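You operate a simulated robot arm through the tools that you are given. There is no shell and no other tool.

You run a simulated robot arm. Do the job below in one go: nothing can be reset, and whatever is moved stays where it is left.

## Task
Measure the three sample tubes with the yellow thermometer, then lay the hottest on the black cooling plate.
Fine: put the thermometer back; leave the other samples. Set down upright: yellow thermometer.

Only the result counts: the job must be done as asked and must still hold three seconds after the hand-in. Knocking over, shifting, dropping, spilling or breaking anything else fails it.

## Robot
A 7-joint arm with a two-finger parallel gripper, fixed in place. Base frame: the origin is at the foot of the arm, x ahead of it, y to its left, z up; the work surface is at about z = 850. Units: mm, rad, N and s.
Its first joint turns from -2.601 to 2.601 rad. Payload 3.43 kg.
The tool frame sits at the grasp point between the pads (the TCP): z along the fingers, y along the line on which they close. The tips reach 30 mm beyond it. The gripper opens to 94 mm. The fingers are 28 mm wide and 10 mm thick; the gripper's body (50 by 96 mm) begins 55 mm behind the TCP.
Orientation is that of the tool frame in the base frame, as a unit quaternion [x, y, z, w]. With the fingers straight down and closing along the base's y, the tool's x points along the base's -x, its y along +y and its z along -z.

## Interface
- The arm moves only by the tool arm_command. Its argument "moves" is a list of rows, each a list of 7 numbers: the shift along the base's x, y, z in cm, then the turn, a rotation vector about the base's x, y, z in rad, then the closure, from 0 (fully open) to 1 (shut). In form: [[tx, ty, tz, wx, wy, wz, grip], ...]. A call has 1 to 20 rows; each row shifts and turns the commanded pose from where the row before left it. Rows are played at 5 a second. More than 50 mm and 0.15 rad between two rows, or a gripper value outside its range, and nothing of the call is played. A pose out of reach is approached as far as the arm can. The call stops where the force on the tool passes 40 N (or 10 N more than at its start, if that is more) or the arm is blocked; 0.2 s more then pass. Each finger travels about 45 mm/s and halts on what it meets, pressing with about 36 N; the grip force reading is that of the motor and also rises with nothing between the fingers. The clock runs only during rows and for 0.2 s after the last one: add rows that do not move to give the fingers time. The reply holds the time, the measured pose of the TCP, the force on the tool along the base axes, the opening and the grip force, in the units named above and with some noise, with the torque about the TCP (base axes, N m) and any sound that the robot's microphone picked up, and new pictures: "show" is both (left out), scene, wrist or none.
- Cameras (640 x 400 px; columns grow to the right, rows downward): "scene" is fixed at [59.8, -496.2, 1613]; the picture's right is [-0.57, -0.82, 0.00], its down [-0.49, 0.33, -0.81] and it looks along [0.67, -0.46, -0.59] (base axes); focal length 323 px, centre (320, 200). "wrist" rides on the gripper at [76, 14, -102] in the tool frame; the picture's right is [-0.18, 0.98, 0.00], its down [-0.75, -0.14, -0.64] and it looks along [-0.63, -0.12, 0.77] (tool axes); focal length 243 px, centre (320, 200). There is no depth. A picture from a camera that has moved, and an enlarged one, comes with that camera's place and axes in the base frame and with its lens. The place of the scene camera against the robot may be out by one fixed shift of up to 18 mm in any direction.
- close_up(camera, box): a new picture of the part [left, top, right, bottom] of that camera's present view, enlarged. No time passes.
- sign_off(): hands the job in; it is judged then, once.

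Nothing tells you positions but the pictures and the camera data. Unless the task says otherwise, let go and move clear before handing in.

The tools are called after ">>>" as name(argument=value, ...) on one line, values as JSON. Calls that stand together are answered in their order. arm_command: Moves the arm, as the interface text tells. Its arguments: {"type":"object","properties":{"moves":{"type":"array","items":{"type":"array","items":{"type":"number"}}},"show":{"type":"string","enum":["both","scene","wrist","none"]}},"required":["moves"]} The other tools are called the same way: close_up (camera, box) takes an enlarged picture of a part of a camera's view; sign_off () hands the job in.

At the start:

```text
t: 0.0
eef_pos: [851.9, -500.0, 1179.5]
ee_rot: [0.0, 1.0, 0.001, 0.001]
wrist_force: [-0.4, -1.1, -0.1]
wrist_torque: [-0.03, 0.0, 0.0]
grip_width: 94.2
grasp_force: 0.0
```

scene: 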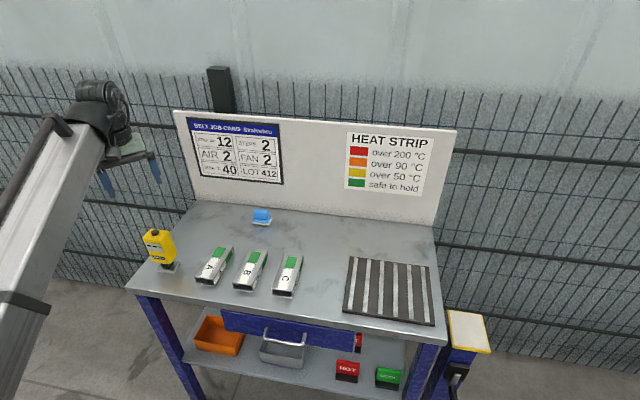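
wrist: 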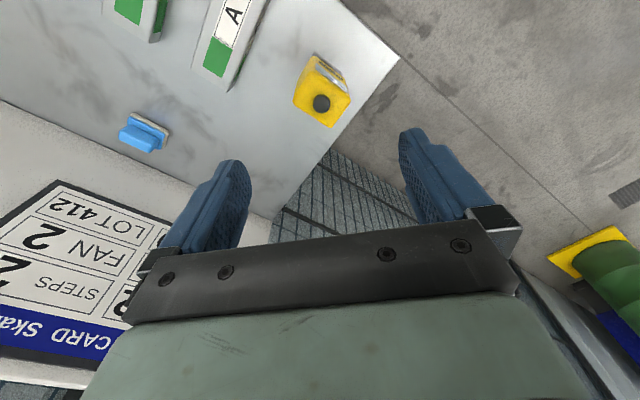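

I see a bench with a yellow thermometer at the left, three tubes A, B and C, a blue item at the back, and a black striped plate at the right. I'll take close-ups first.

>>> close_up(camera="scene", box=[130, 200, 320, 310])

>>> close_up(camera="scene", box=[320, 230, 500, 400])

>>> close_up(camera="scene", box=[170, 105, 460, 215])

>>> close_up(camera="wrist", box=[80, 0, 400, 200])

```text
3.37 times, centred on (225, 255) of scene
camera zoom: at [59.8, -496.2, 1613.0], right [-0.57, -0.82, 0.0], down [-0.49, 0.33, -0.81], along [0.67, -0.46, -0.59], focal length 1089 px, centre (640, 15)
```

zoom: 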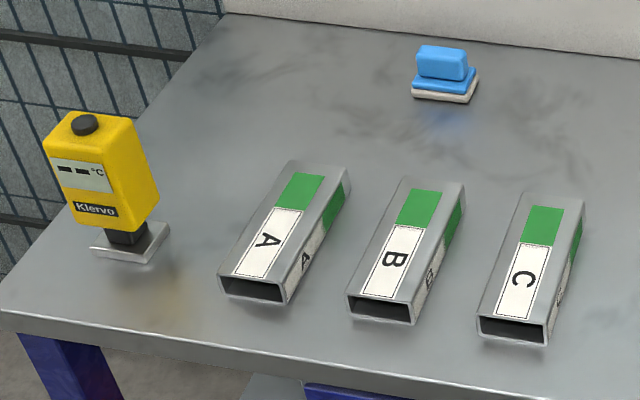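

```text
2.35 times, centred on (410, 315) of scene
camera zoom: at [59.8, -496.2, 1613.0], right [-0.57, -0.82, 0.0], down [-0.49, 0.33, -0.81], along [0.67, -0.46, -0.59], focal length 761 px, centre (108, -71)
```

zoom: 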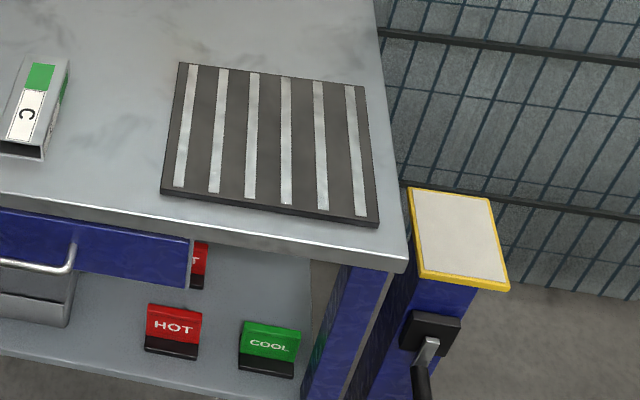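

```text
2.21 times, centred on (315, 160) of scene
camera zoom: at [59.8, -496.2, 1613.0], right [-0.57, -0.82, 0.0], down [-0.49, 0.33, -0.81], along [0.67, -0.46, -0.59], focal length 714 px, centre (331, 288)
```

zoom: 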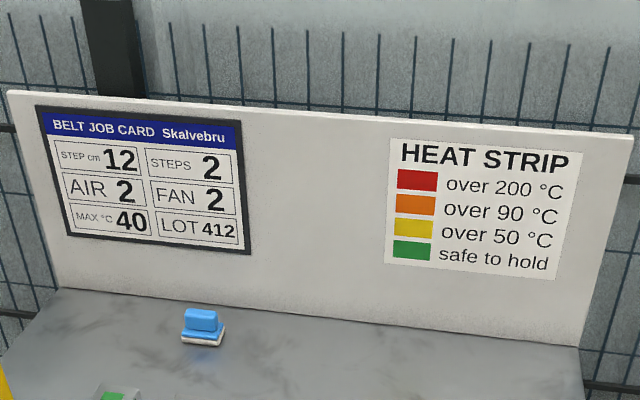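

```text
2.00 times, centred on (240, 100) of wrist
camera zoom: at [775.0, -486.9, 1283.2], right [0.18, 0.98, 0.0], down [0.75, -0.14, 0.64], along [0.63, -0.12, -0.77], focal length 485 px, centre (480, 400)
```

zoom: 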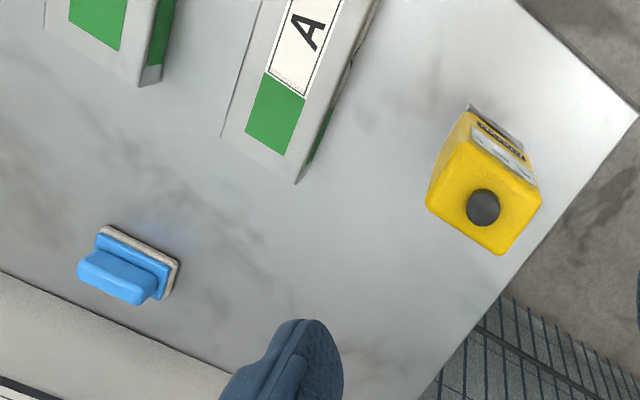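

The thermometer stands near (880, -505) by my estimate, close to the arm's reach limit. I'll pull the hand back to get a better wrist view of it and of the tubes.

>>> arm_command(moves=[[-5, 0, 0, 0, 0, 0, 0], [-5, 0, 0, 0, 0, 0, 0], [-5, 0, 0, 0, 0, 0, 0], [0, 0, 0, 0, 0, 0, 0], [0, 0, 0, 0, 0, 0, 0]])

```text
t: 1.2
eef_pos: [701.1, -500.6, 1179.5]
ee_rot: [0.0, 1.0, 0.001, 0.0]
wrist_force: [-0.7, -0.3, -0.6]
wrist_torque: [0.02, -0.01, -0.02]
grip_width: 94.0
grasp_force: 0.1
camera wrist: at [624.0, -486.3, 1283.1], right [0.18, 0.98, 0.0], down [0.75, -0.14, 0.64], along [0.63, -0.12, -0.77], focal length 243 px, centre (320, 200)
```

scene: 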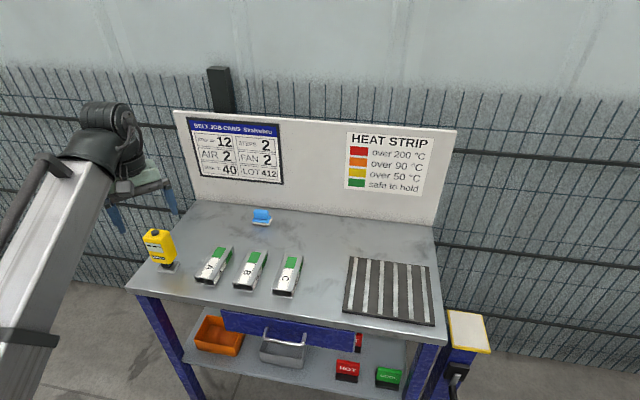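
wrist: 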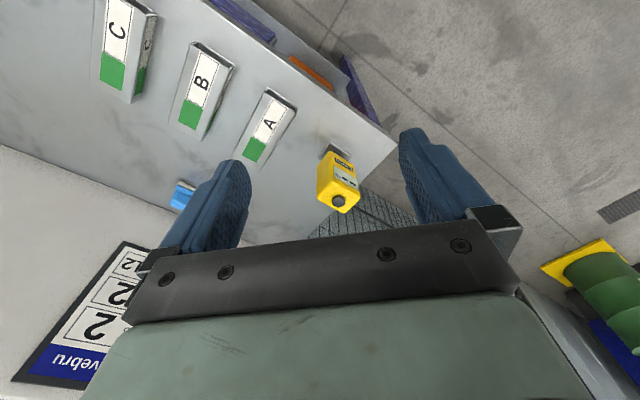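

I now see the thermometer's foot and tubes A to C in the wrist view. I'll enlarge it for accurate readings.

>>> close_up(camera="wrist", box=[280, 120, 400, 220])

>>> close_up(camera="wrist", box=[80, 0, 320, 200])

>>> close_up(camera="scene", box=[130, 215, 200, 285])

```text
4.00 times, centred on (340, 170) of wrist
camera zoom: at [624.0, -486.3, 1283.1], right [0.18, 0.98, 0.0], down [0.75, -0.14, 0.64], along [0.63, -0.12, -0.77], focal length 970 px, centre (240, 320)
```

zoom: 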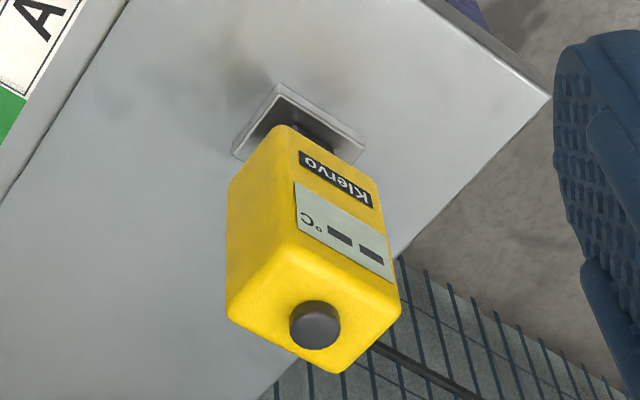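

```text
2.00 times, centred on (200, 100) of wrist
camera zoom: at [624.0, -486.3, 1283.1], right [0.18, 0.98, 0.0], down [0.75, -0.14, 0.64], along [0.63, -0.12, -0.77], focal length 485 px, centre (560, 400)
```

zoom: 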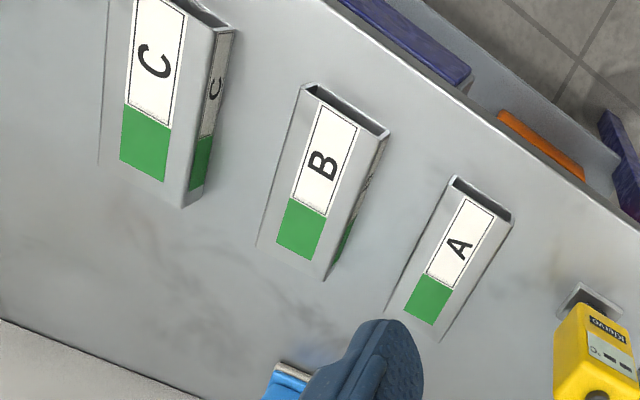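

```text
5.71 times, centred on (165, 250) of scene
camera zoom: at [59.8, -496.2, 1613.0], right [-0.57, -0.82, 0.0], down [-0.49, 0.33, -0.81], along [0.67, -0.46, -0.59], focal length 1848 px, centre (1206, -86)
```

zoom: 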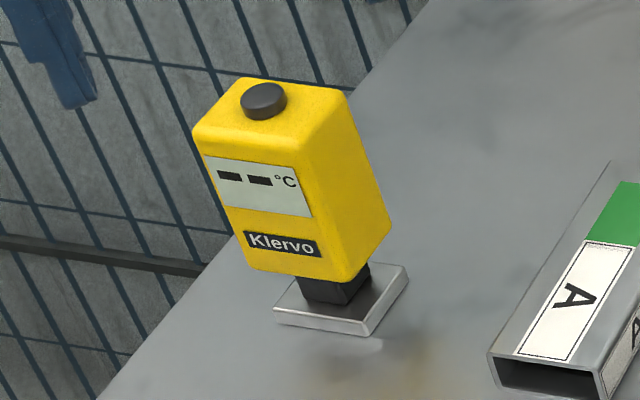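

The thermometer stands near (870, -504), with its body at about z 883–980 and its display facing (-0.7, 0.7). The bench is turned about 45°, so I'll yaw the tool by -45° to line it up and look again.

>>> arm_command(moves=[[0, 0, 0, 0, 0, -0.131, 0], [0, 0, 0, 0, 0, -0.131, 0], [0, 0, 0, 0, 0, -0.131, 0], [0, 0, 0, 0, 0, -0.131, 0], [0, 0, 0, 0, 0, -0.131, 0], [0, 0, 0, 0, 0, -0.131, 0], [0, 0, 0, 0, 0, 0, 0], [0, 0, 0, 0, 0, 0, 0]], show="wrist")

>>> close_up(camera="wrist", box=[0, 0, 320, 200])

>>> close_up(camera="wrist", box=[320, 0, 640, 200])

```text
t: 1.6
eef_pos: [703.2, -500.6, 1180.0]
ee_rot: [0.041, 0.999, -0.003, 0.003]
wrist_force: [-0.3, -0.4, -0.1]
wrist_torque: [0.0, -0.01, 0.02]
grip_width: 94.2
grasp_force: 0.0
stopped in row 1: the force on the tool passed its limit at 55 N (the readings are from after the stop); the commanded pose is now the measured one
camera wrist: at [626.2, -480.6, 1282.6], right [0.26, 0.96, 0.0], down [0.73, -0.2, 0.65], along [0.62, -0.17, -0.76], focal length 243 px, centre (320, 200)
```

wrist: 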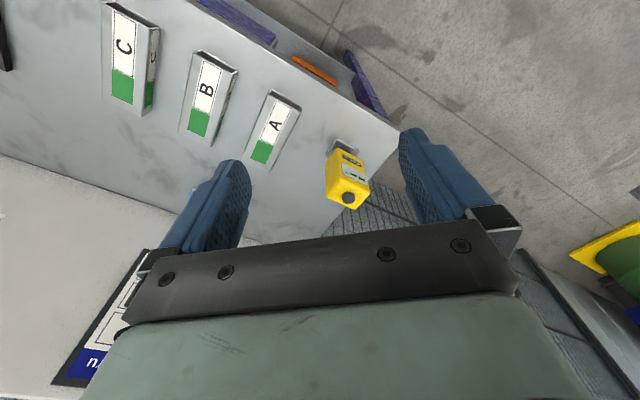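

```text
2.00 times, centred on (160, 100) of wrist
camera zoom: at [626.2, -480.6, 1282.6], right [0.26, 0.96, 0.0], down [0.73, -0.2, 0.65], along [0.62, -0.17, -0.76], focal length 485 px, centre (640, 400)
```

zoom: 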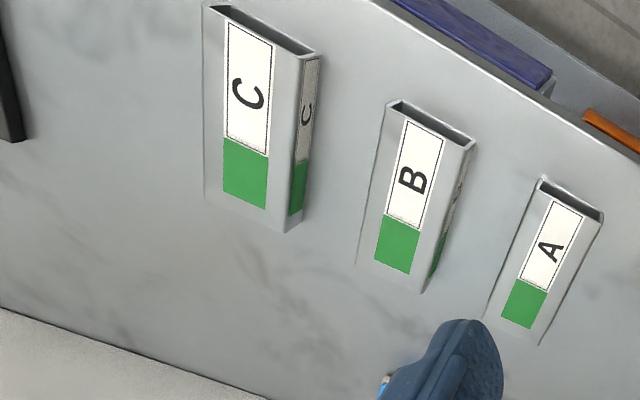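

```text
2.00 times, centred on (480, 100) of wrist
camera zoom: at [626.2, -480.6, 1282.6], right [0.26, 0.96, 0.0], down [0.73, -0.2, 0.65], along [0.62, -0.17, -0.76], focal length 485 px, centre (0, 400)
```

zoom: 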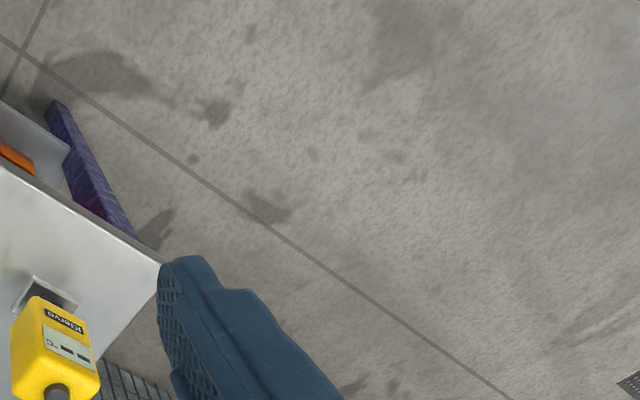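

The rotation stopped on a force spike in free air, which was probably inertia. I'll continue with gentler rotation steps.

>>> arm_command(moves=[[0, 0, 0, 0, 0, -0.02, 0], [0, 0, 0, 0, 0, -0.04, 0], [0, 0, 0, 0, 0, -0.06, 0], [0, 0, 0, 0, 0, -0.06, 0], [0, 0, 0, 0, 0, -0.06, 0], [0, 0, 0, 0, 0, -0.06, 0], [0, 0, 0, 0, 0, -0.06, 0], [0, 0, 0, 0, 0, -0.06, 0], [0, 0, 0, 0, 0, -0.06, 0], [0, 0, 0, 0, 0, -0.06, 0], [0, 0, 0, 0, 0, -0.06, 0], [0, 0, 0, 0, 0, -0.06, 0], [0, 0, 0, 0, 0, -0.03, 0], [0, 0, 0, 0, 0, -0.015, 0], [0, 0, 0, 0, 0, 0, 0]], show="wrist")

>>> close_up(camera="wrist", box=[0, 0, 320, 200])

>>> close_up(camera="wrist", box=[200, 0, 520, 200])

```text
t: 2.3
eef_pos: [702.3, -500.4, 1179.6]
ee_rot: [0.078, 0.997, -0.004, 0.005]
wrist_force: [0.7, -0.3, -1.1]
wrist_torque: [-0.07, -0.02, -0.03]
grip_width: 94.0
grasp_force: 0.1
stopped in row 3: the force on the tool passed its limit at 46 N (the readings are from after the stop); the commanded pose is now the measured one
camera wrist: at [628.3, -475.2, 1281.9], right [0.34, 0.94, 0.0], down [0.72, -0.25, 0.65], along [0.61, -0.22, -0.76], focal length 243 px, centre (320, 200)
```

wrist: 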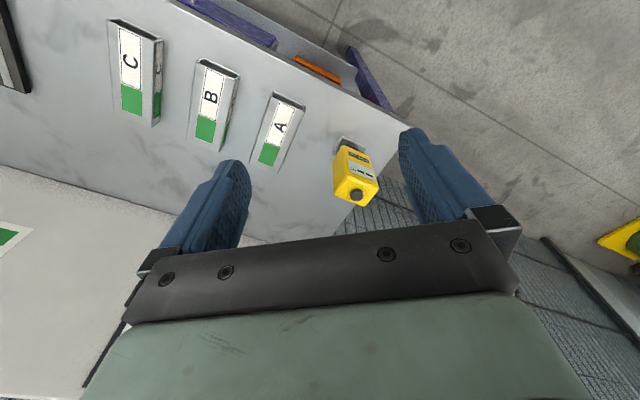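

```text
2.00 times, centred on (160, 100) of wrist
camera zoom: at [628.3, -475.2, 1281.9], right [0.34, 0.94, 0.0], down [0.72, -0.25, 0.65], along [0.61, -0.22, -0.76], focal length 485 px, centre (640, 400)
```

zoom: 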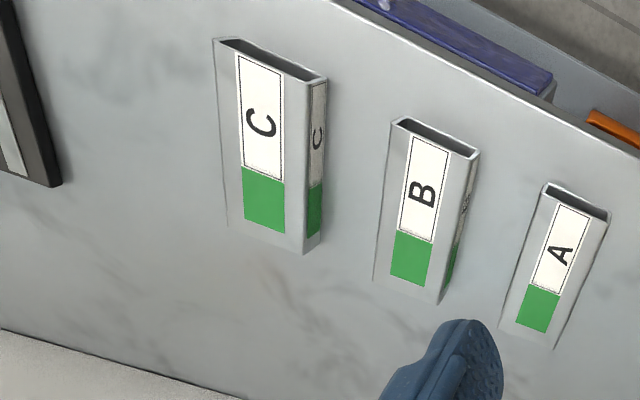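

```text
2.00 times, centred on (360, 100) of wrist
camera zoom: at [628.3, -475.2, 1281.9], right [0.34, 0.94, 0.0], down [0.72, -0.25, 0.65], along [0.61, -0.22, -0.76], focal length 485 px, centre (240, 400)
```

zoom: 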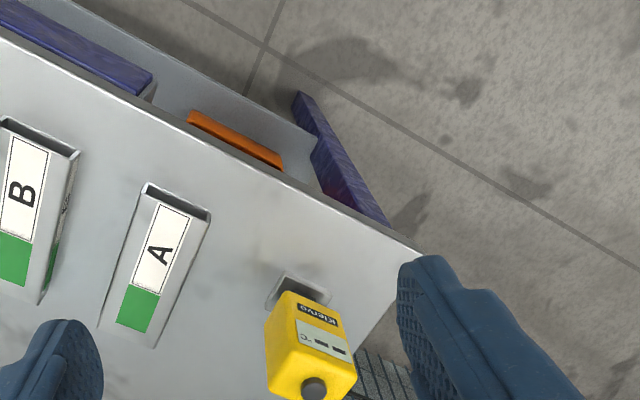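

Rotation steps of 0.06 still trip the limit, so I'll use small uniform steps of 0.03.

>>> arm_command(moves=[[0, 0, 0, 0, 0, -0.015, 0], [0, 0, 0, 0, 0, -0.03, 0], [0, 0, 0, 0, 0, -0.03, 0], [0, 0, 0, 0, 0, -0.03, 0], [0, 0, 0, 0, 0, -0.03, 0], [0, 0, 0, 0, 0, -0.03, 0], [0, 0, 0, 0, 0, -0.03, 0], [0, 0, 0, 0, 0, -0.03, 0], [0, 0, 0, 0, 0, -0.03, 0], [0, 0, 0, 0, 0, -0.03, 0], [0, 0, 0, 0, 0, -0.03, 0], [0, 0, 0, 0, 0, -0.03, 0], [0, 0, 0, 0, 0, -0.03, 0], [0, 0, 0, 0, 0, -0.03, 0], [0, 0, 0, 0, 0, -0.03, 0], [0, 0, 0, 0, 0, -0.03, 0], [0, 0, 0, 0, 0, -0.03, 0], [0, 0, 0, 0, 0, -0.03, 0], [0, 0, 0, 0, 0, -0.03, 0], [0, 0, 0, 0, 0, -0.015, 0]], show="wrist")

```text
t: 3.4
eef_pos: [703.0, -502.2, 1179.3]
ee_rot: [0.132, 0.991, -0.006, 0.007]
wrist_force: [5.9, 0.8, -7.9]
wrist_torque: [-0.47, 0.2, -0.32]
grip_width: 94.1
grasp_force: 0.1
stopped in row 5: the force on the tool passed its limit at 41 N (the readings are from after the stop); the commanded pose is now the measured one
camera wrist: at [631.7, -467.7, 1281.3], right [0.43, 0.9, -0.01], down [0.68, -0.33, 0.65], along [0.59, -0.29, -0.76], focal length 243 px, centre (320, 200)
```

wrist: 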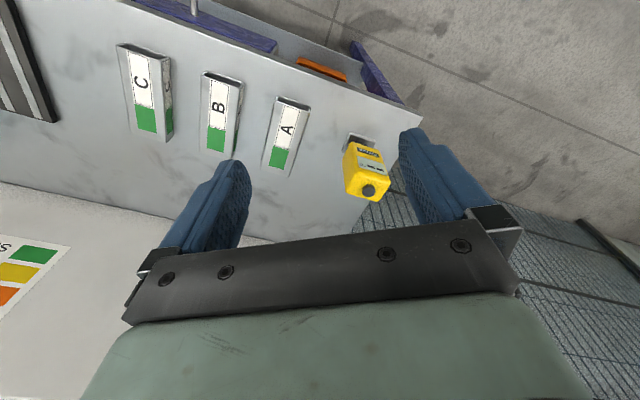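

The limit tripped again partway through, so this looks like dynamic vibration. I'll try rotation steps with pauses between them.

>>> arm_command(moves=[[0, 0, 0, 0, 0, 0, 0], [0, 0, 0, 0, 0, -0.04, 0], [0, 0, 0, 0, 0, 0, 0], [0, 0, 0, 0, 0, -0.04, 0], [0, 0, 0, 0, 0, 0, 0], [0, 0, 0, 0, 0, -0.04, 0], [0, 0, 0, 0, 0, 0, 0], [0, 0, 0, 0, 0, -0.04, 0], [0, 0, 0, 0, 0, 0, 0], [0, 0, 0, 0, 0, -0.04, 0], [0, 0, 0, 0, 0, 0, 0], [0, 0, 0, 0, 0, -0.04, 0], [0, 0, 0, 0, 0, 0, 0]], show="wrist")

```text
t: 4.7
eef_pos: [703.2, -501.9, 1180.5]
ee_rot: [0.174, 0.985, -0.006, 0.008]
wrist_force: [7.4, -0.6, -9.6]
wrist_torque: [-0.51, 0.22, -0.35]
grip_width: 93.7
grasp_force: 0.0
stopped in row 6: the force on the tool passed its limit at 43 N (the readings are from after the stop); the commanded pose is now the measured one
camera wrist: at [634.2, -461.8, 1281.7], right [0.51, 0.86, -0.01], down [0.65, -0.38, 0.66], along [0.56, -0.34, -0.75], focal length 243 px, centre (320, 200)
```

wrist: 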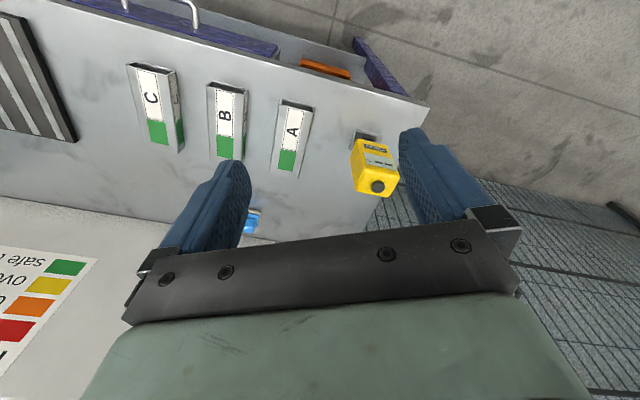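

A steady contact-like force remains on the tool, so something may be touching the hand. I'll check the scene view.

>>> arm_command(moves=[[0, 0, 0, 0, 0, 0, 0]], show="scene")

>>> close_up(camera="scene", box=[0, 60, 240, 280])

```text
t: 5.0
eef_pos: [701.6, -501.6, 1181.2]
ee_rot: [0.174, 0.985, -0.006, 0.008]
wrist_force: [8.5, -1.0, -12.2]
wrist_torque: [-0.55, 0.12, -0.38]
grip_width: 94.1
grasp_force: 0.1
```

scene: 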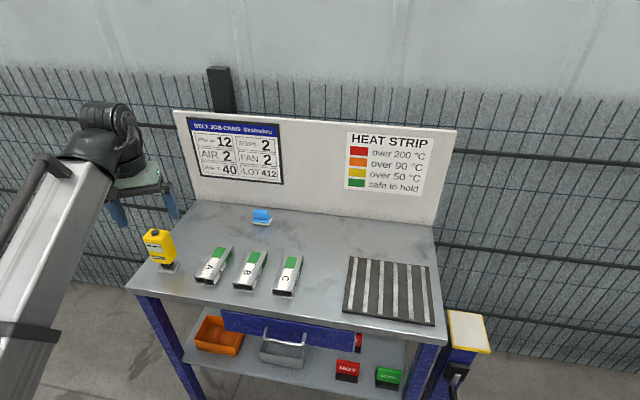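

```text
1.82 times, centred on (120, 170) of scene
camera zoom: at [59.8, -496.2, 1613.0], right [-0.57, -0.82, 0.0], down [-0.49, 0.33, -0.81], along [0.67, -0.46, -0.59], focal length 588 px, centre (684, 254)
```

zoom: 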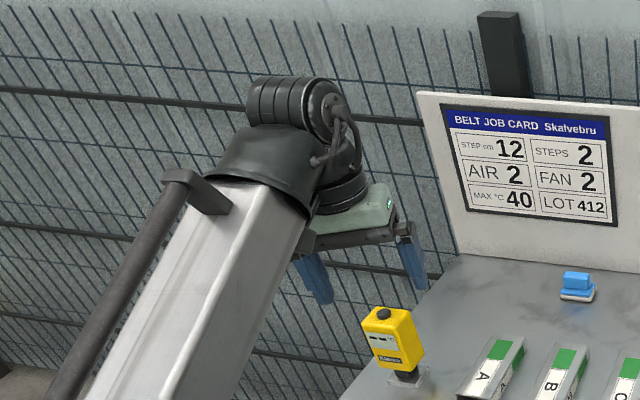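

The force looks like the camera side of the hand pressing against the forearm while the arm is folded. I'll tilt the tool outward to relieve it, which also gives the extra reach I need.

>>> arm_command(moves=[[0, 0, 0, -0.0232, -0.0324, 0, 0], [0, 0, 0, -0.0232, -0.0324, 0, 0], [0, 0, 0, -0.0232, -0.0324, 0, 0], [0, 0, 0, -0.0232, -0.0324, 0, 0], [0, 0, 0, -0.0232, -0.0324, 0, 0], [0, 0, 0, -0.0232, -0.0324, 0, 0], [0, 0, 0, 0, 0, 0, 0], [0, 0, 0, 0, 0, 0, 0]], show="scene")

```text
t: 6.8
eef_pos: [703.3, -502.4, 1181.0]
ee_rot: [0.173, 0.977, -0.057, 0.115]
wrist_force: [-0.9, 0.0, 0.7]
wrist_torque: [0.02, 0.0, 0.0]
grip_width: 94.0
grasp_force: 0.1
```

scene: 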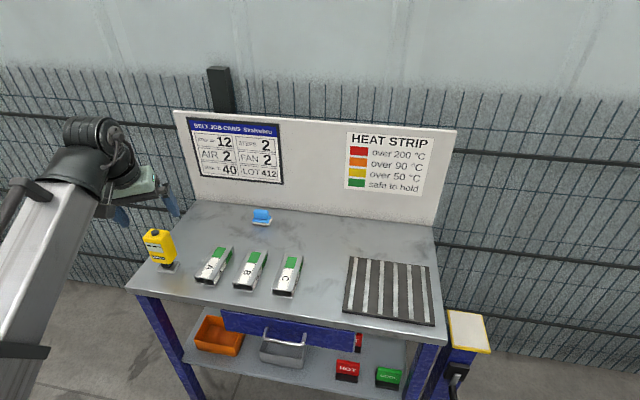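

The force vanished, which confirms the forearm contact. I'll finish the yaw to -45° and align the tilt.

>>> arm_command(moves=[[0, 0, 0, 0, 0, -0.04, 0], [0, 0, 0, 0, 0, -0.06, 0], [0, 0, 0, 0.008, -0.015, -0.06, 0], [0, 0, 0, 0.008, -0.015, -0.06, 0], [0, 0, 0, 0.008, -0.015, -0.06, 0], [0, 0, 0, 0.008, -0.014, -0.06, 0], [0, 0, 0, 0, 0, -0.06, 0], [0, 0, 0, 0, 0, -0.035, 0], [0, 0, 0, 0, 0, 0, 0], [0, 0, 0, 0, 0, 0, 0]], show="both")

>>> close_up(camera="wrist", box=[0, 0, 240, 200])

>>> close_up(camera="wrist", box=[200, 40, 440, 240])

```text
t: 9.1
eef_pos: [702.1, -501.6, 1178.9]
ee_rot: [0.382, 0.914, -0.059, 0.126]
wrist_force: [0.0, 0.4, -0.3]
wrist_torque: [0.01, 0.05, 0.0]
grip_width: 93.9
grasp_force: 0.1
camera wrist: at [641.4, -419.5, 1258.0], right [0.83, 0.56, 0.04], down [0.29, -0.48, 0.83], along [0.48, -0.67, -0.56], focal length 243 px, centre (320, 200)
```

scene: 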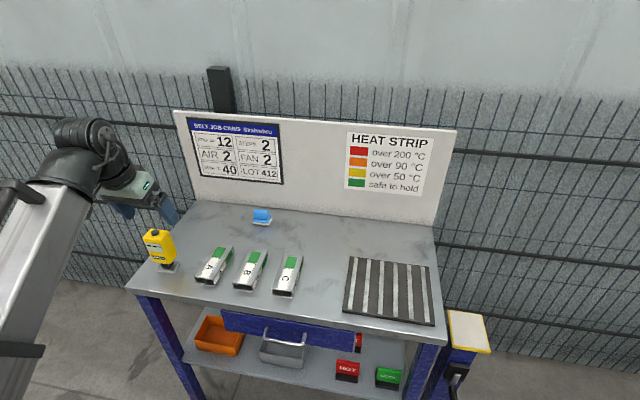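
wrist: 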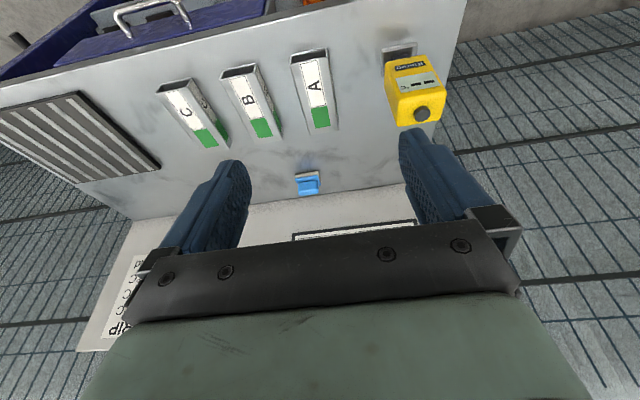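

```text
2.00 times, centred on (120, 100) of wrist
camera zoom: at [641.4, -419.5, 1258.0], right [0.83, 0.56, 0.04], down [0.29, -0.48, 0.83], along [0.48, -0.67, -0.56], focal length 485 px, centre (720, 400)
```

zoom: 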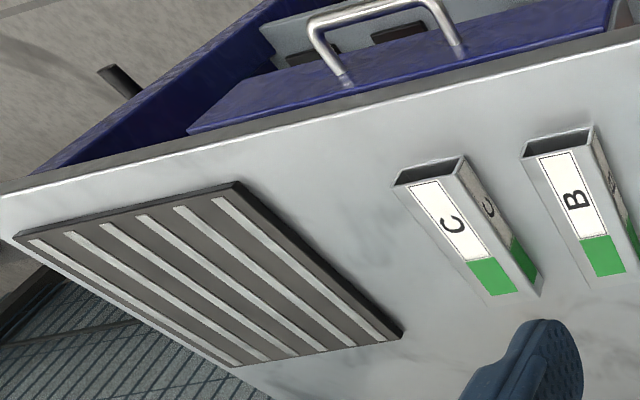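

```text
2.00 times, centred on (320, 140) of wrist
camera zoom: at [641.4, -419.5, 1258.0], right [0.83, 0.56, 0.04], down [0.29, -0.48, 0.83], along [0.48, -0.67, -0.56], focal length 485 px, centre (320, 320)
```

zoom: 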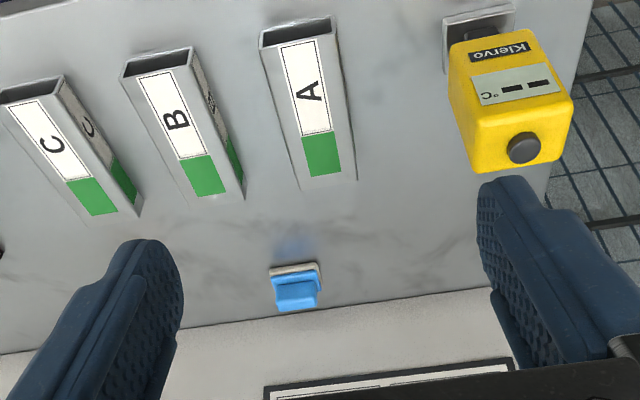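

Everything is located now:
- **Thermometer:** axis at about (870, -505), top at about z 990.
- **Tubes:** about 150×53×20, with axes along (0.70, -0.72). The front ends are at A (738, -566), B (660, -648) and C (583, -728).
- **Plate:** front-left corner at about (452, -835), edges along (-0.7, -0.7) and (0.7, -0.7).

Next I move the open hand above the thermometer.

>>> arm_command(moves=[[2.0, -0.04, -1.4, 0, 0, 0, 0], [3.0, -0.06, -2.1, 0, 0, 0, 0], [3.0, -0.06, -2.1, 0, 0, 0, 0], [3.0, -0.06, -2.1, 0, 0, 0, 0], [3.0, -0.06, -2.1, 0, 0, 0, 0], [2.0, -0.04, -1.4, 0, 0, 0, 0], [0.8, 0, -0.7, 0, 0, 0, 0], [0, 0, 0, 0, 0, 0, 0], [0, 0, 0, 0, 0, 0, 0]])

>>> close_up(camera="scene", box=[90, 160, 210, 280])

```text
t: 11.1
eef_pos: [870.8, -506.3, 1059.9]
ee_rot: [0.382, 0.914, -0.06, 0.125]
wrist_force: [0.5, 0.1, -0.2]
wrist_torque: [0.01, 0.02, -0.02]
grip_width: 93.8
grasp_force: 0.0
camera wrist: at [809.7, -423.8, 1138.0], right [0.83, 0.56, 0.04], down [0.29, -0.48, 0.83], along [0.48, -0.67, -0.56], focal length 243 px, centre (320, 200)
```

scene: 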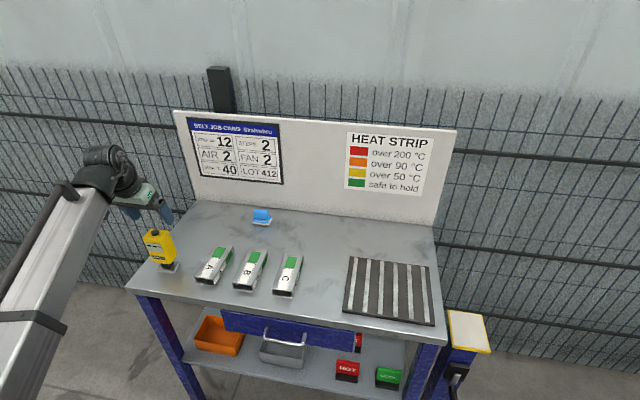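
wrist: 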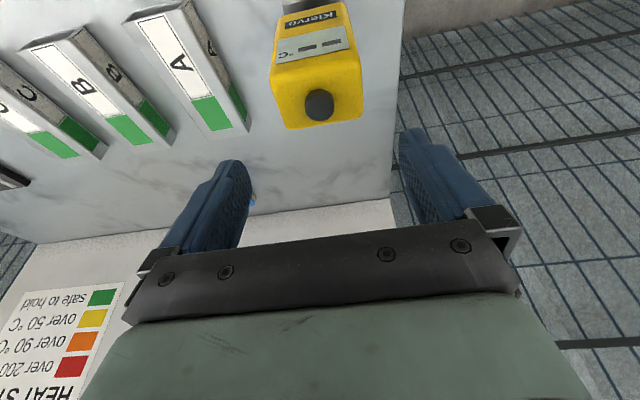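

```text
3.33 times, centred on (150, 220) of scene
camera zoom: at [59.8, -496.2, 1613.0], right [-0.57, -0.82, 0.0], down [-0.49, 0.33, -0.81], along [0.67, -0.46, -0.59], focal length 1078 px, centre (887, 133)
```

zoom: 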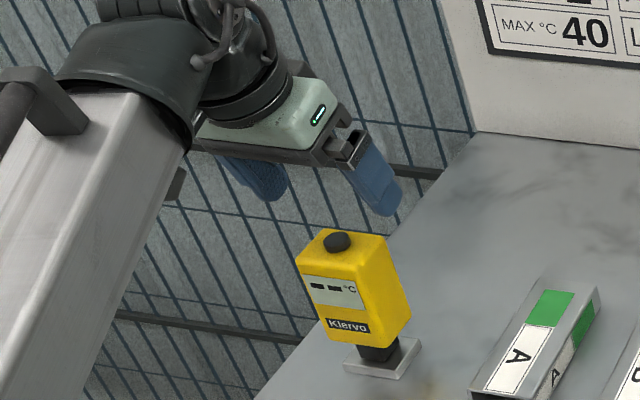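

The hand is centred over the thermometer to within 1–2 mm. I'll descend to about z 956, below the body top and keeping the palm clear of the cap.

>>> arm_command(moves=[[0, 0, -1.5, 0, 0, 0, 0], [0, 0, -2.5, 0, 0, 0, 0], [0, 0, -2.5, 0, 0, 0, 0], [0, 0, -2.0, 0, 0, 0, 0], [0, 0, -1.2, 0, 0, 0, 0], [0, 0, -0.7, 0, 0, 0, 0], [0, 0, 0, 0, 0, 0, 0], [0, 0, 0, 0, 0, 0, 0]])

>>> close_up(camera="wrist", box=[160, 0, 480, 200])

>>> close_up(camera="scene", box=[90, 180, 210, 300])

```text
t: 12.8
eef_pos: [871.1, -505.4, 956.8]
ee_rot: [0.383, 0.913, -0.06, 0.126]
wrist_force: [0.6, 0.3, 1.1]
wrist_torque: [0.01, 0.02, 0.0]
grip_width: 94.2
grasp_force: 0.1
camera wrist: at [810.2, -423.3, 1035.4], right [0.83, 0.56, 0.04], down [0.29, -0.48, 0.83], along [0.48, -0.67, -0.56], focal length 243 px, centre (320, 200)
```

scene: 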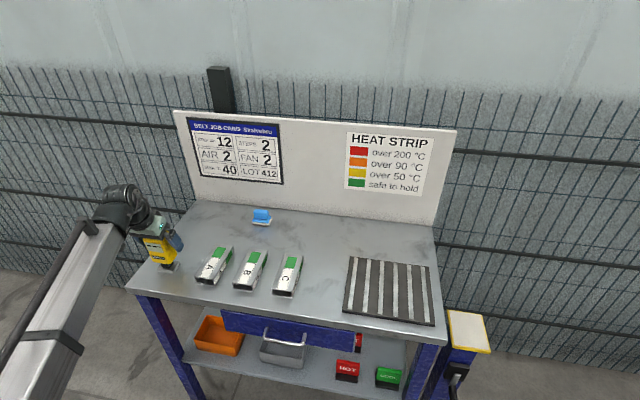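
wrist: 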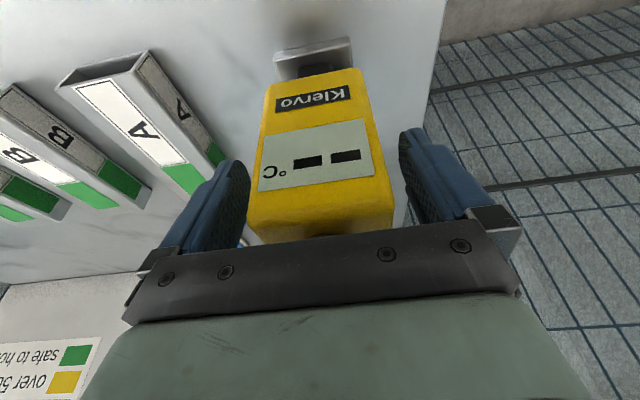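

```text
2.00 times, centred on (320, 100) of wrist
camera zoom: at [810.2, -423.3, 1035.4], right [0.83, 0.56, 0.04], down [0.29, -0.48, 0.83], along [0.48, -0.67, -0.56], focal length 485 px, centre (320, 400)
```

zoom: 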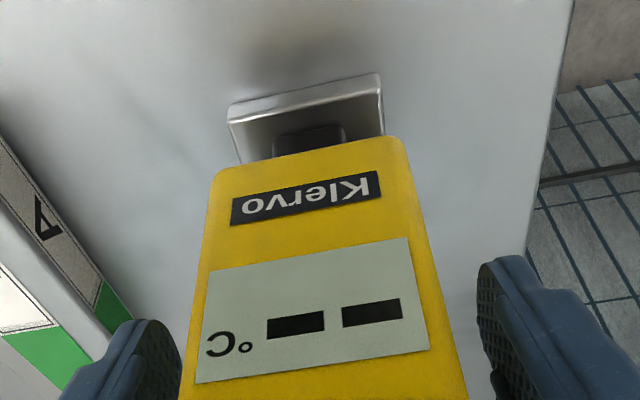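

```text
3.33 times, centred on (150, 240) of scene
camera zoom: at [59.8, -496.2, 1613.0], right [-0.57, -0.82, 0.0], down [-0.49, 0.33, -0.81], along [0.67, -0.46, -0.59], focal length 1078 px, centre (887, 67)
```

zoom: 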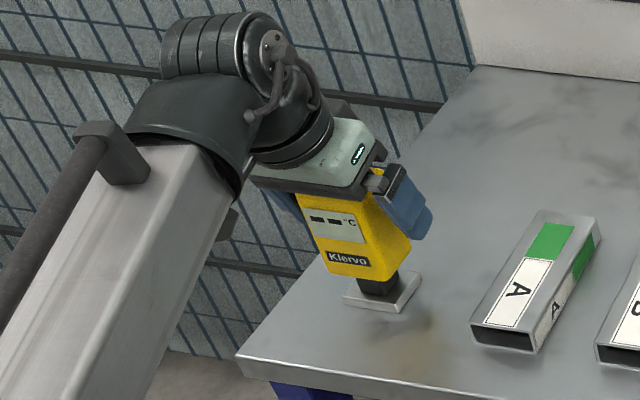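

The hand is aligned with the thermometer to about 0.3°, so I'll close the gripper on its sides.

>>> arm_command(moves=[[0, 0, 0, 0, 0, 0, 0.2], [0, 0, 0, 0, 0, 0, 0.35], [0, 0, 0, 0, 0, 0, 0.45], [0, 0, 0, 0, 0, 0, 0.55], [0, 0, 0, 0, 0, 0, 1], [0, 0, 0, 0, 0, 0, 1], [0, 0, 0, 0, 0, 0, 1]], show="both")

```text
t: 14.4
eef_pos: [870.1, -505.1, 957.6]
ee_rot: [0.383, 0.914, -0.06, 0.124]
wrist_force: [0.4, 1.6, 1.7]
wrist_torque: [0.28, -0.24, 0.02]
grip_width: 63.9
grasp_force: 35.7
camera wrist: at [810.2, -423.2, 1035.6], right [0.83, 0.56, 0.04], down [0.29, -0.48, 0.83], along [0.48, -0.67, -0.56], focal length 243 px, centre (320, 200)
```

scene: 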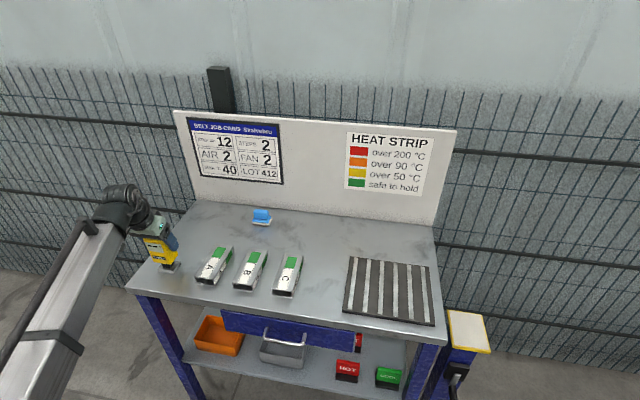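
wrist: 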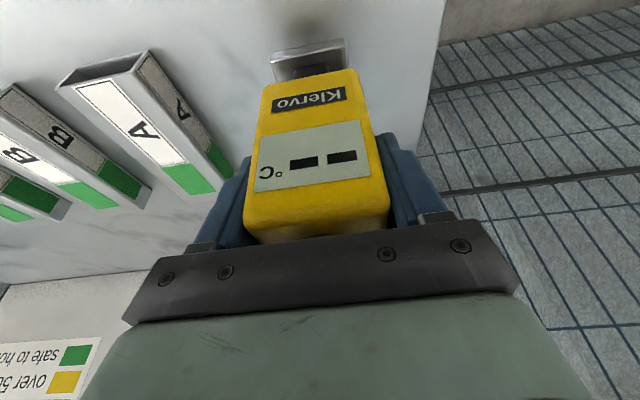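

The gripper holds the body at 64 mm. I'll lift slowly and check that it stays upright.

>>> arm_command(moves=[[0, 0, 0.3, 0, 0, 0, 1], [0, 0, 0.7, 0, 0, 0, 1], [0, 0, 1.0, 0, 0, 0, 1], [0, 0, 1.5, 0, 0, 0, 1], [0, 0, 1.5, 0, 0, 0, 1], [0, 0, 1.0, 0, 0, 0, 1], [0, 0, 0.5, 0, 0, 0, 1], [0, 0, 0, 0, 0, 0, 1], [0, 0, 0, 0, 0, 0, 1]])

>>> close_up(camera="scene", box=[90, 160, 250, 300])

>>> close_up(camera="wrist", box=[160, 0, 480, 200])

```text
t: 16.4
eef_pos: [871.2, -504.9, 1022.1]
ee_rot: [0.382, 0.913, -0.06, 0.126]
wrist_force: [0.3, -0.4, -3.3]
wrist_torque: [-0.01, -0.02, 0.02]
grip_width: 64.3
grasp_force: 35.7
camera wrist: at [809.9, -423.0, 1100.2], right [0.83, 0.56, 0.04], down [0.29, -0.48, 0.83], along [0.48, -0.67, -0.56], focal length 243 px, centre (320, 200)
```

scene: 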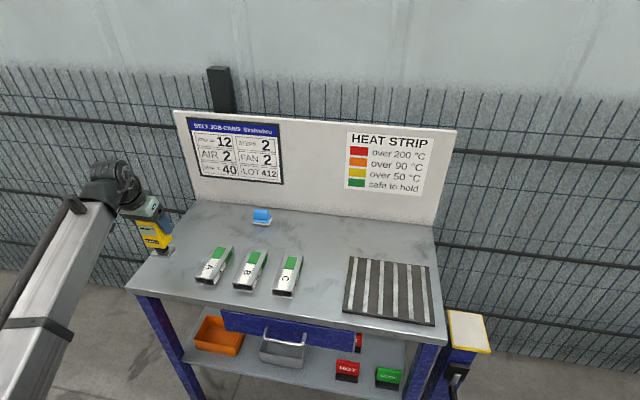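
wrist: 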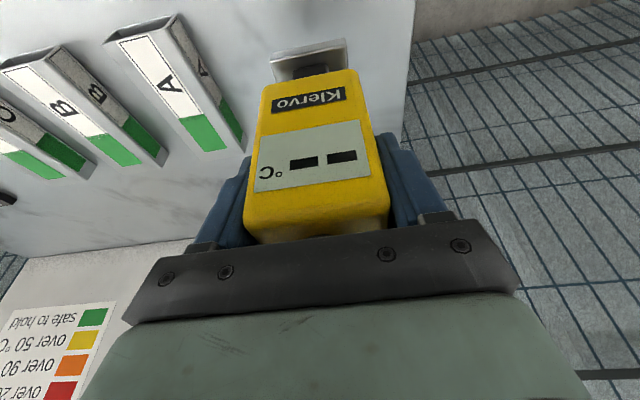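

```text
2.86 times, centred on (170, 230) of scene
camera zoom: at [59.8, -496.2, 1613.0], right [-0.57, -0.82, 0.0], down [-0.49, 0.33, -0.81], along [0.67, -0.46, -0.59], focal length 924 px, centre (749, 114)
```

zoom: 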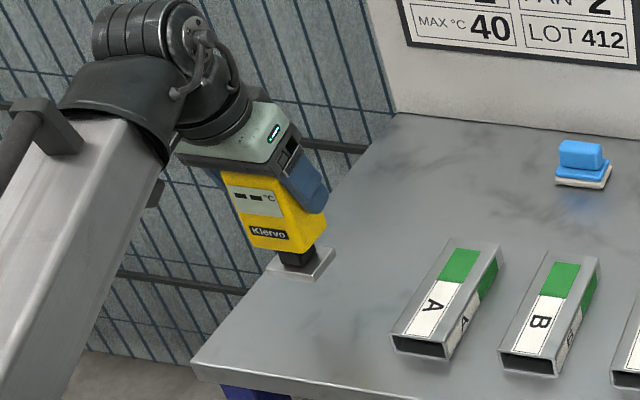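

```text
2.00 times, centred on (320, 100) of wrist
camera zoom: at [809.9, -423.0, 1100.2], right [0.83, 0.56, 0.04], down [0.29, -0.48, 0.83], along [0.48, -0.67, -0.56], focal length 485 px, centre (320, 400)
```

zoom: 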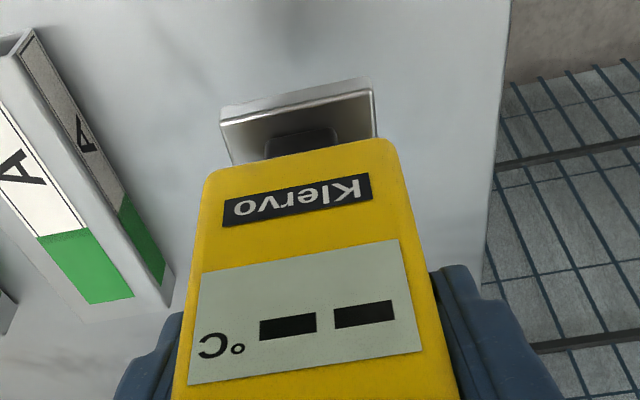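

The thermometer lifted cleanly and weighs about 3 N. I'll carry it over the front part of tube A, keeping the foot about 40 mm above it.

>>> arm_command(moves=[[-1.0, -0.9, 0, 0, 0, 0, 1], [-2.0, -1.75, 0, 0, 0, 0, 1], [-2.2, -1.9, 0, 0, 0, 0, 1], [-2.2, -1.9, 0, 0, 0, 0, 1], [-1.8, -1.6, 0, 0, 0, 0, 1], [-1.1, -0.95, 0, 0, 0, 0, 1], [0, 0, -0.7, 0, 0, 0, 1], [0, 0, -0.7, 0, 0, 0, 1], [0, 0, 0, 0, 0, 0, 1], [0, 0, 0, 0, 0, 0, 1]])

>>> close_up(camera="scene", box=[110, 180, 270, 300])

>>> close_up(camera="wrist", box=[160, 0, 480, 200])

```text
t: 18.6
eef_pos: [767.6, -595.1, 1007.9]
ee_rot: [0.382, 0.913, -0.06, 0.125]
wrist_force: [0.6, -0.1, -3.4]
wrist_torque: [-0.01, -0.01, -0.03]
grip_width: 64.1
grasp_force: 35.6
camera wrist: at [707.6, -512.9, 1085.9], right [0.83, 0.56, 0.04], down [0.29, -0.48, 0.83], along [0.48, -0.67, -0.56], focal length 243 px, centre (320, 200)
```

scene: 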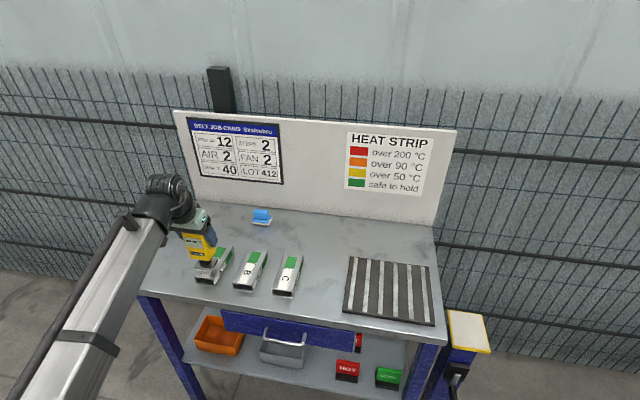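
wrist: 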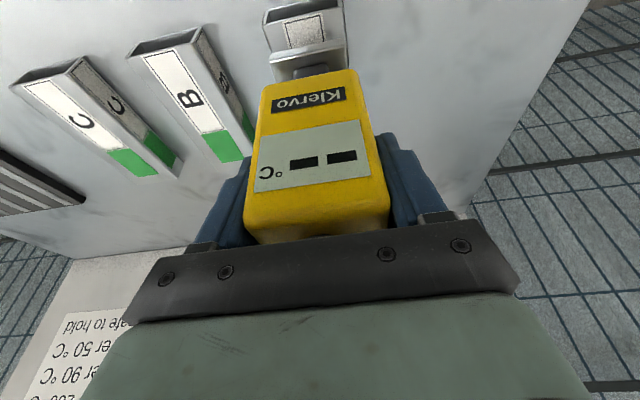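

```text
3.33 times, centred on (190, 240) of scene
camera zoom: at [59.8, -496.2, 1613.0], right [-0.57, -0.82, 0.0], down [-0.49, 0.33, -0.81], along [0.67, -0.46, -0.59], focal length 1078 px, centre (753, 67)
```

zoom: 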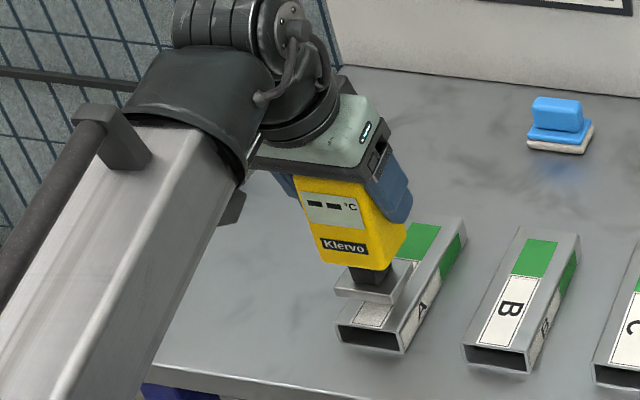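

```text
2.00 times, centred on (320, 100) of wrist
camera zoom: at [707.6, -512.9, 1085.9], right [0.83, 0.56, 0.04], down [0.29, -0.48, 0.83], along [0.48, -0.67, -0.56], focal length 485 px, centre (320, 400)
```

zoom: 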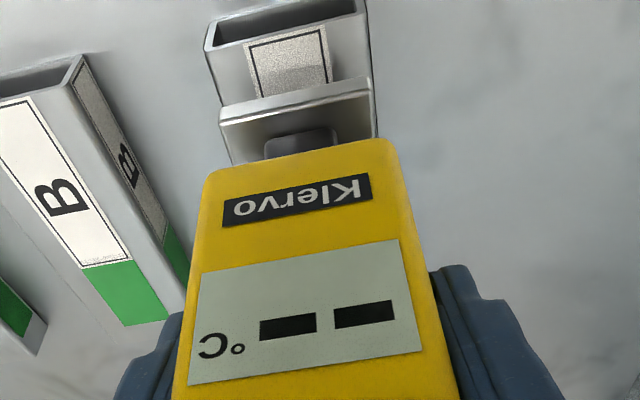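

The foot is aligned over tube A. I'll descend in small steps and watch the force.

>>> arm_command(moves=[[0, 0, -0.5, 0, 0, 0, 1], [0, 0, -0.5, 0, 0, 0, 1], [0, 0, -0.4, 0, 0, 0, 1], [0, 0, -0.3, 0, 0, 0, 1], [0, 0, -0.2, 0, 0, 0, 1], [0, 0, 0, 0, 0, 0, 1]])

>>> close_up(camera="scene", box=[150, 210, 250, 300])

```text
t: 20.1
eef_pos: [767.5, -595.2, 987.7]
ee_rot: [0.383, 0.913, -0.06, 0.126]
wrist_force: [0.2, 0.4, -3.2]
wrist_torque: [0.02, -0.02, 0.01]
grip_width: 64.5
grasp_force: 35.8
camera wrist: at [707.2, -512.5, 1066.9], right [0.83, 0.56, 0.04], down [0.29, -0.48, 0.83], along [0.48, -0.67, -0.56], focal length 243 px, centre (320, 200)
```

scene: 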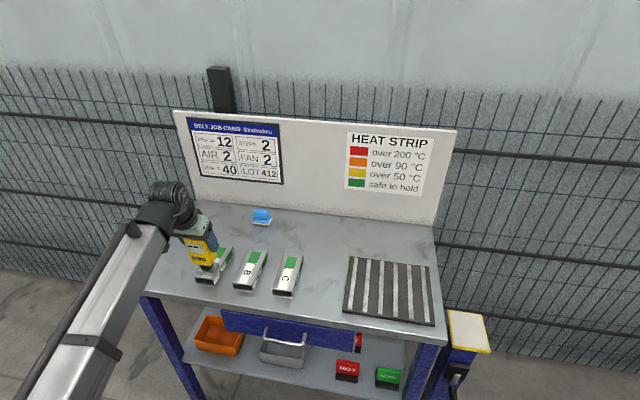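
wrist: 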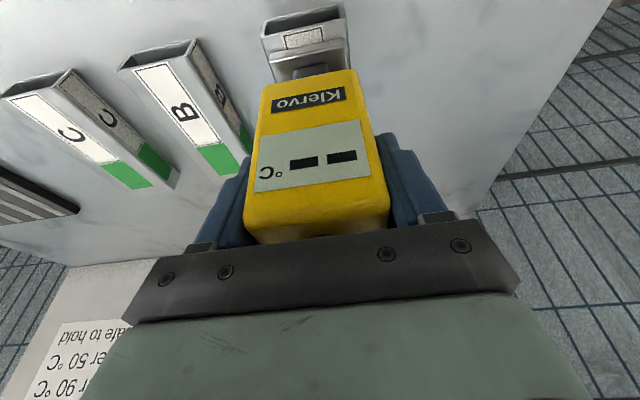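

```text
4.44 times, centred on (200, 255) of scene
camera zoom: at [59.8, -496.2, 1613.0], right [-0.57, -0.82, 0.0], down [-0.49, 0.33, -0.81], along [0.67, -0.46, -0.59], focal length 1437 px, centre (853, -44)
```

zoom: 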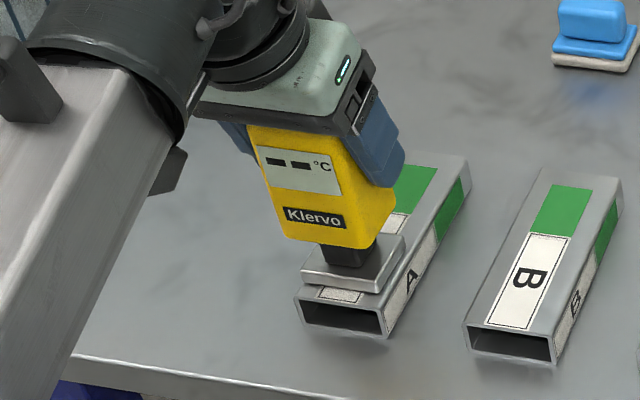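

The foot is almost on the tube, so I'll continue in 1 mm steps.

>>> arm_command(moves=[[0, 0, -0.1, 0, 0, 0, 1], [0, 0, -0.1, 0, 0, 0, 1], [0, 0, 0, 0, 0, 0, 1]], show="none")

```text
t: 20.9
eef_pos: [767.4, -595.5, 988.2]
ee_rot: [0.382, 0.914, -0.06, 0.125]
wrist_force: [-1.5, 0.1, 4.6]
wrist_torque: [0.13, -0.05, 0.02]
grip_width: 64.1
grasp_force: 36.2
```

The foot is in contact with about 8 N, which puts the tube top near z 880. I'll hold here and read the display.

>>> arm_command(moves=[[0, 0, 0, 0, 0, 0, 1], [0, 0, 0, 0, 0, 0, 1], [0, 0, 0, 0, 0, 0, 1], [0, 0, 0, 0, 0, 0, 1], [0, 0, 0, 0, 0, 0, 1], [0, 0, 0, 0, 0, 0, 1], [0, 0, 0, 0, 0, 0, 1], [0, 0, 0, 0, 0, 0, 1], [0, 0, 0, 0, 0, 0, 1], [0, 0, 0, 0, 0, 0, 1]])

>>> close_up(camera="wrist", box=[220, 20, 420, 220])

>>> close_up(camera="scene", box=[170, 220, 250, 300])

```text
t: 23.1
eef_pos: [767.8, -594.4, 987.6]
ee_rot: [0.382, 0.914, -0.059, 0.126]
wrist_force: [2.0, -0.7, 9.9]
wrist_torque: [0.13, -0.27, -0.03]
grip_width: 63.9
grasp_force: 36.8
camera wrist: at [707.0, -512.8, 1065.6], right [0.83, 0.56, 0.04], down [0.29, -0.48, 0.83], along [0.48, -0.67, -0.56], focal length 243 px, centre (320, 200)
```

scene: 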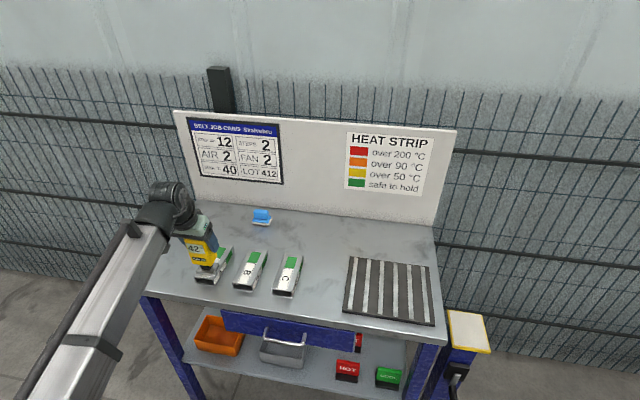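
wrist: 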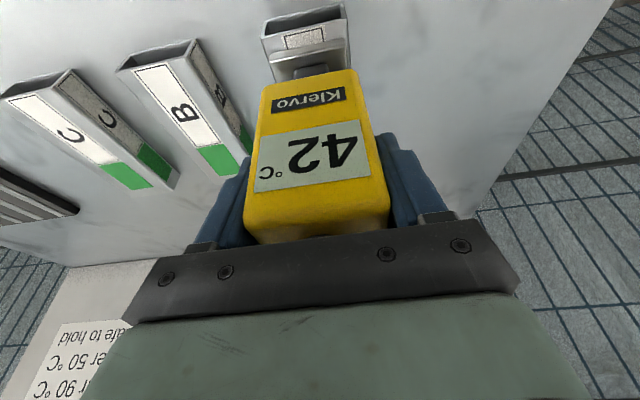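

```text
2.00 times, centred on (320, 120) of wrist
camera zoom: at [707.0, -512.8, 1065.6], right [0.83, 0.56, 0.04], down [0.29, -0.48, 0.83], along [0.48, -0.67, -0.56], focal length 485 px, centre (320, 360)
```

zoom: 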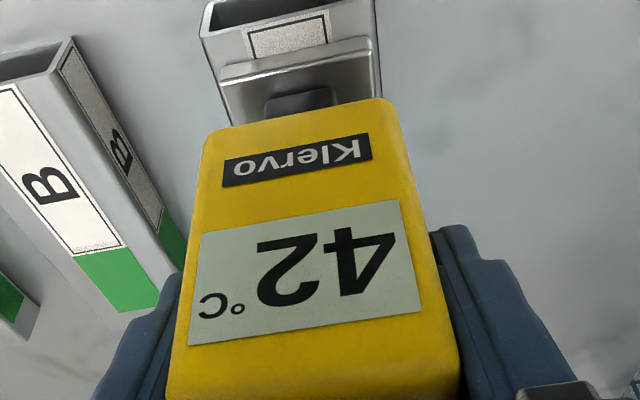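

```text
5.00 times, centred on (210, 260) of scene
camera zoom: at [59.8, -496.2, 1613.0], right [-0.57, -0.82, 0.0], down [-0.49, 0.33, -0.81], along [0.67, -0.46, -0.59], focal length 1617 px, centre (870, -100)
```

zoom: 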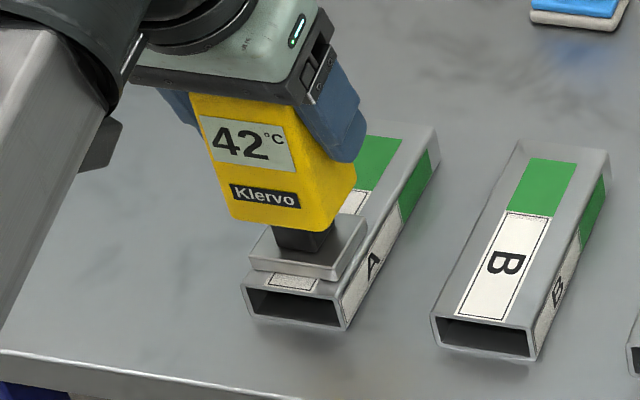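

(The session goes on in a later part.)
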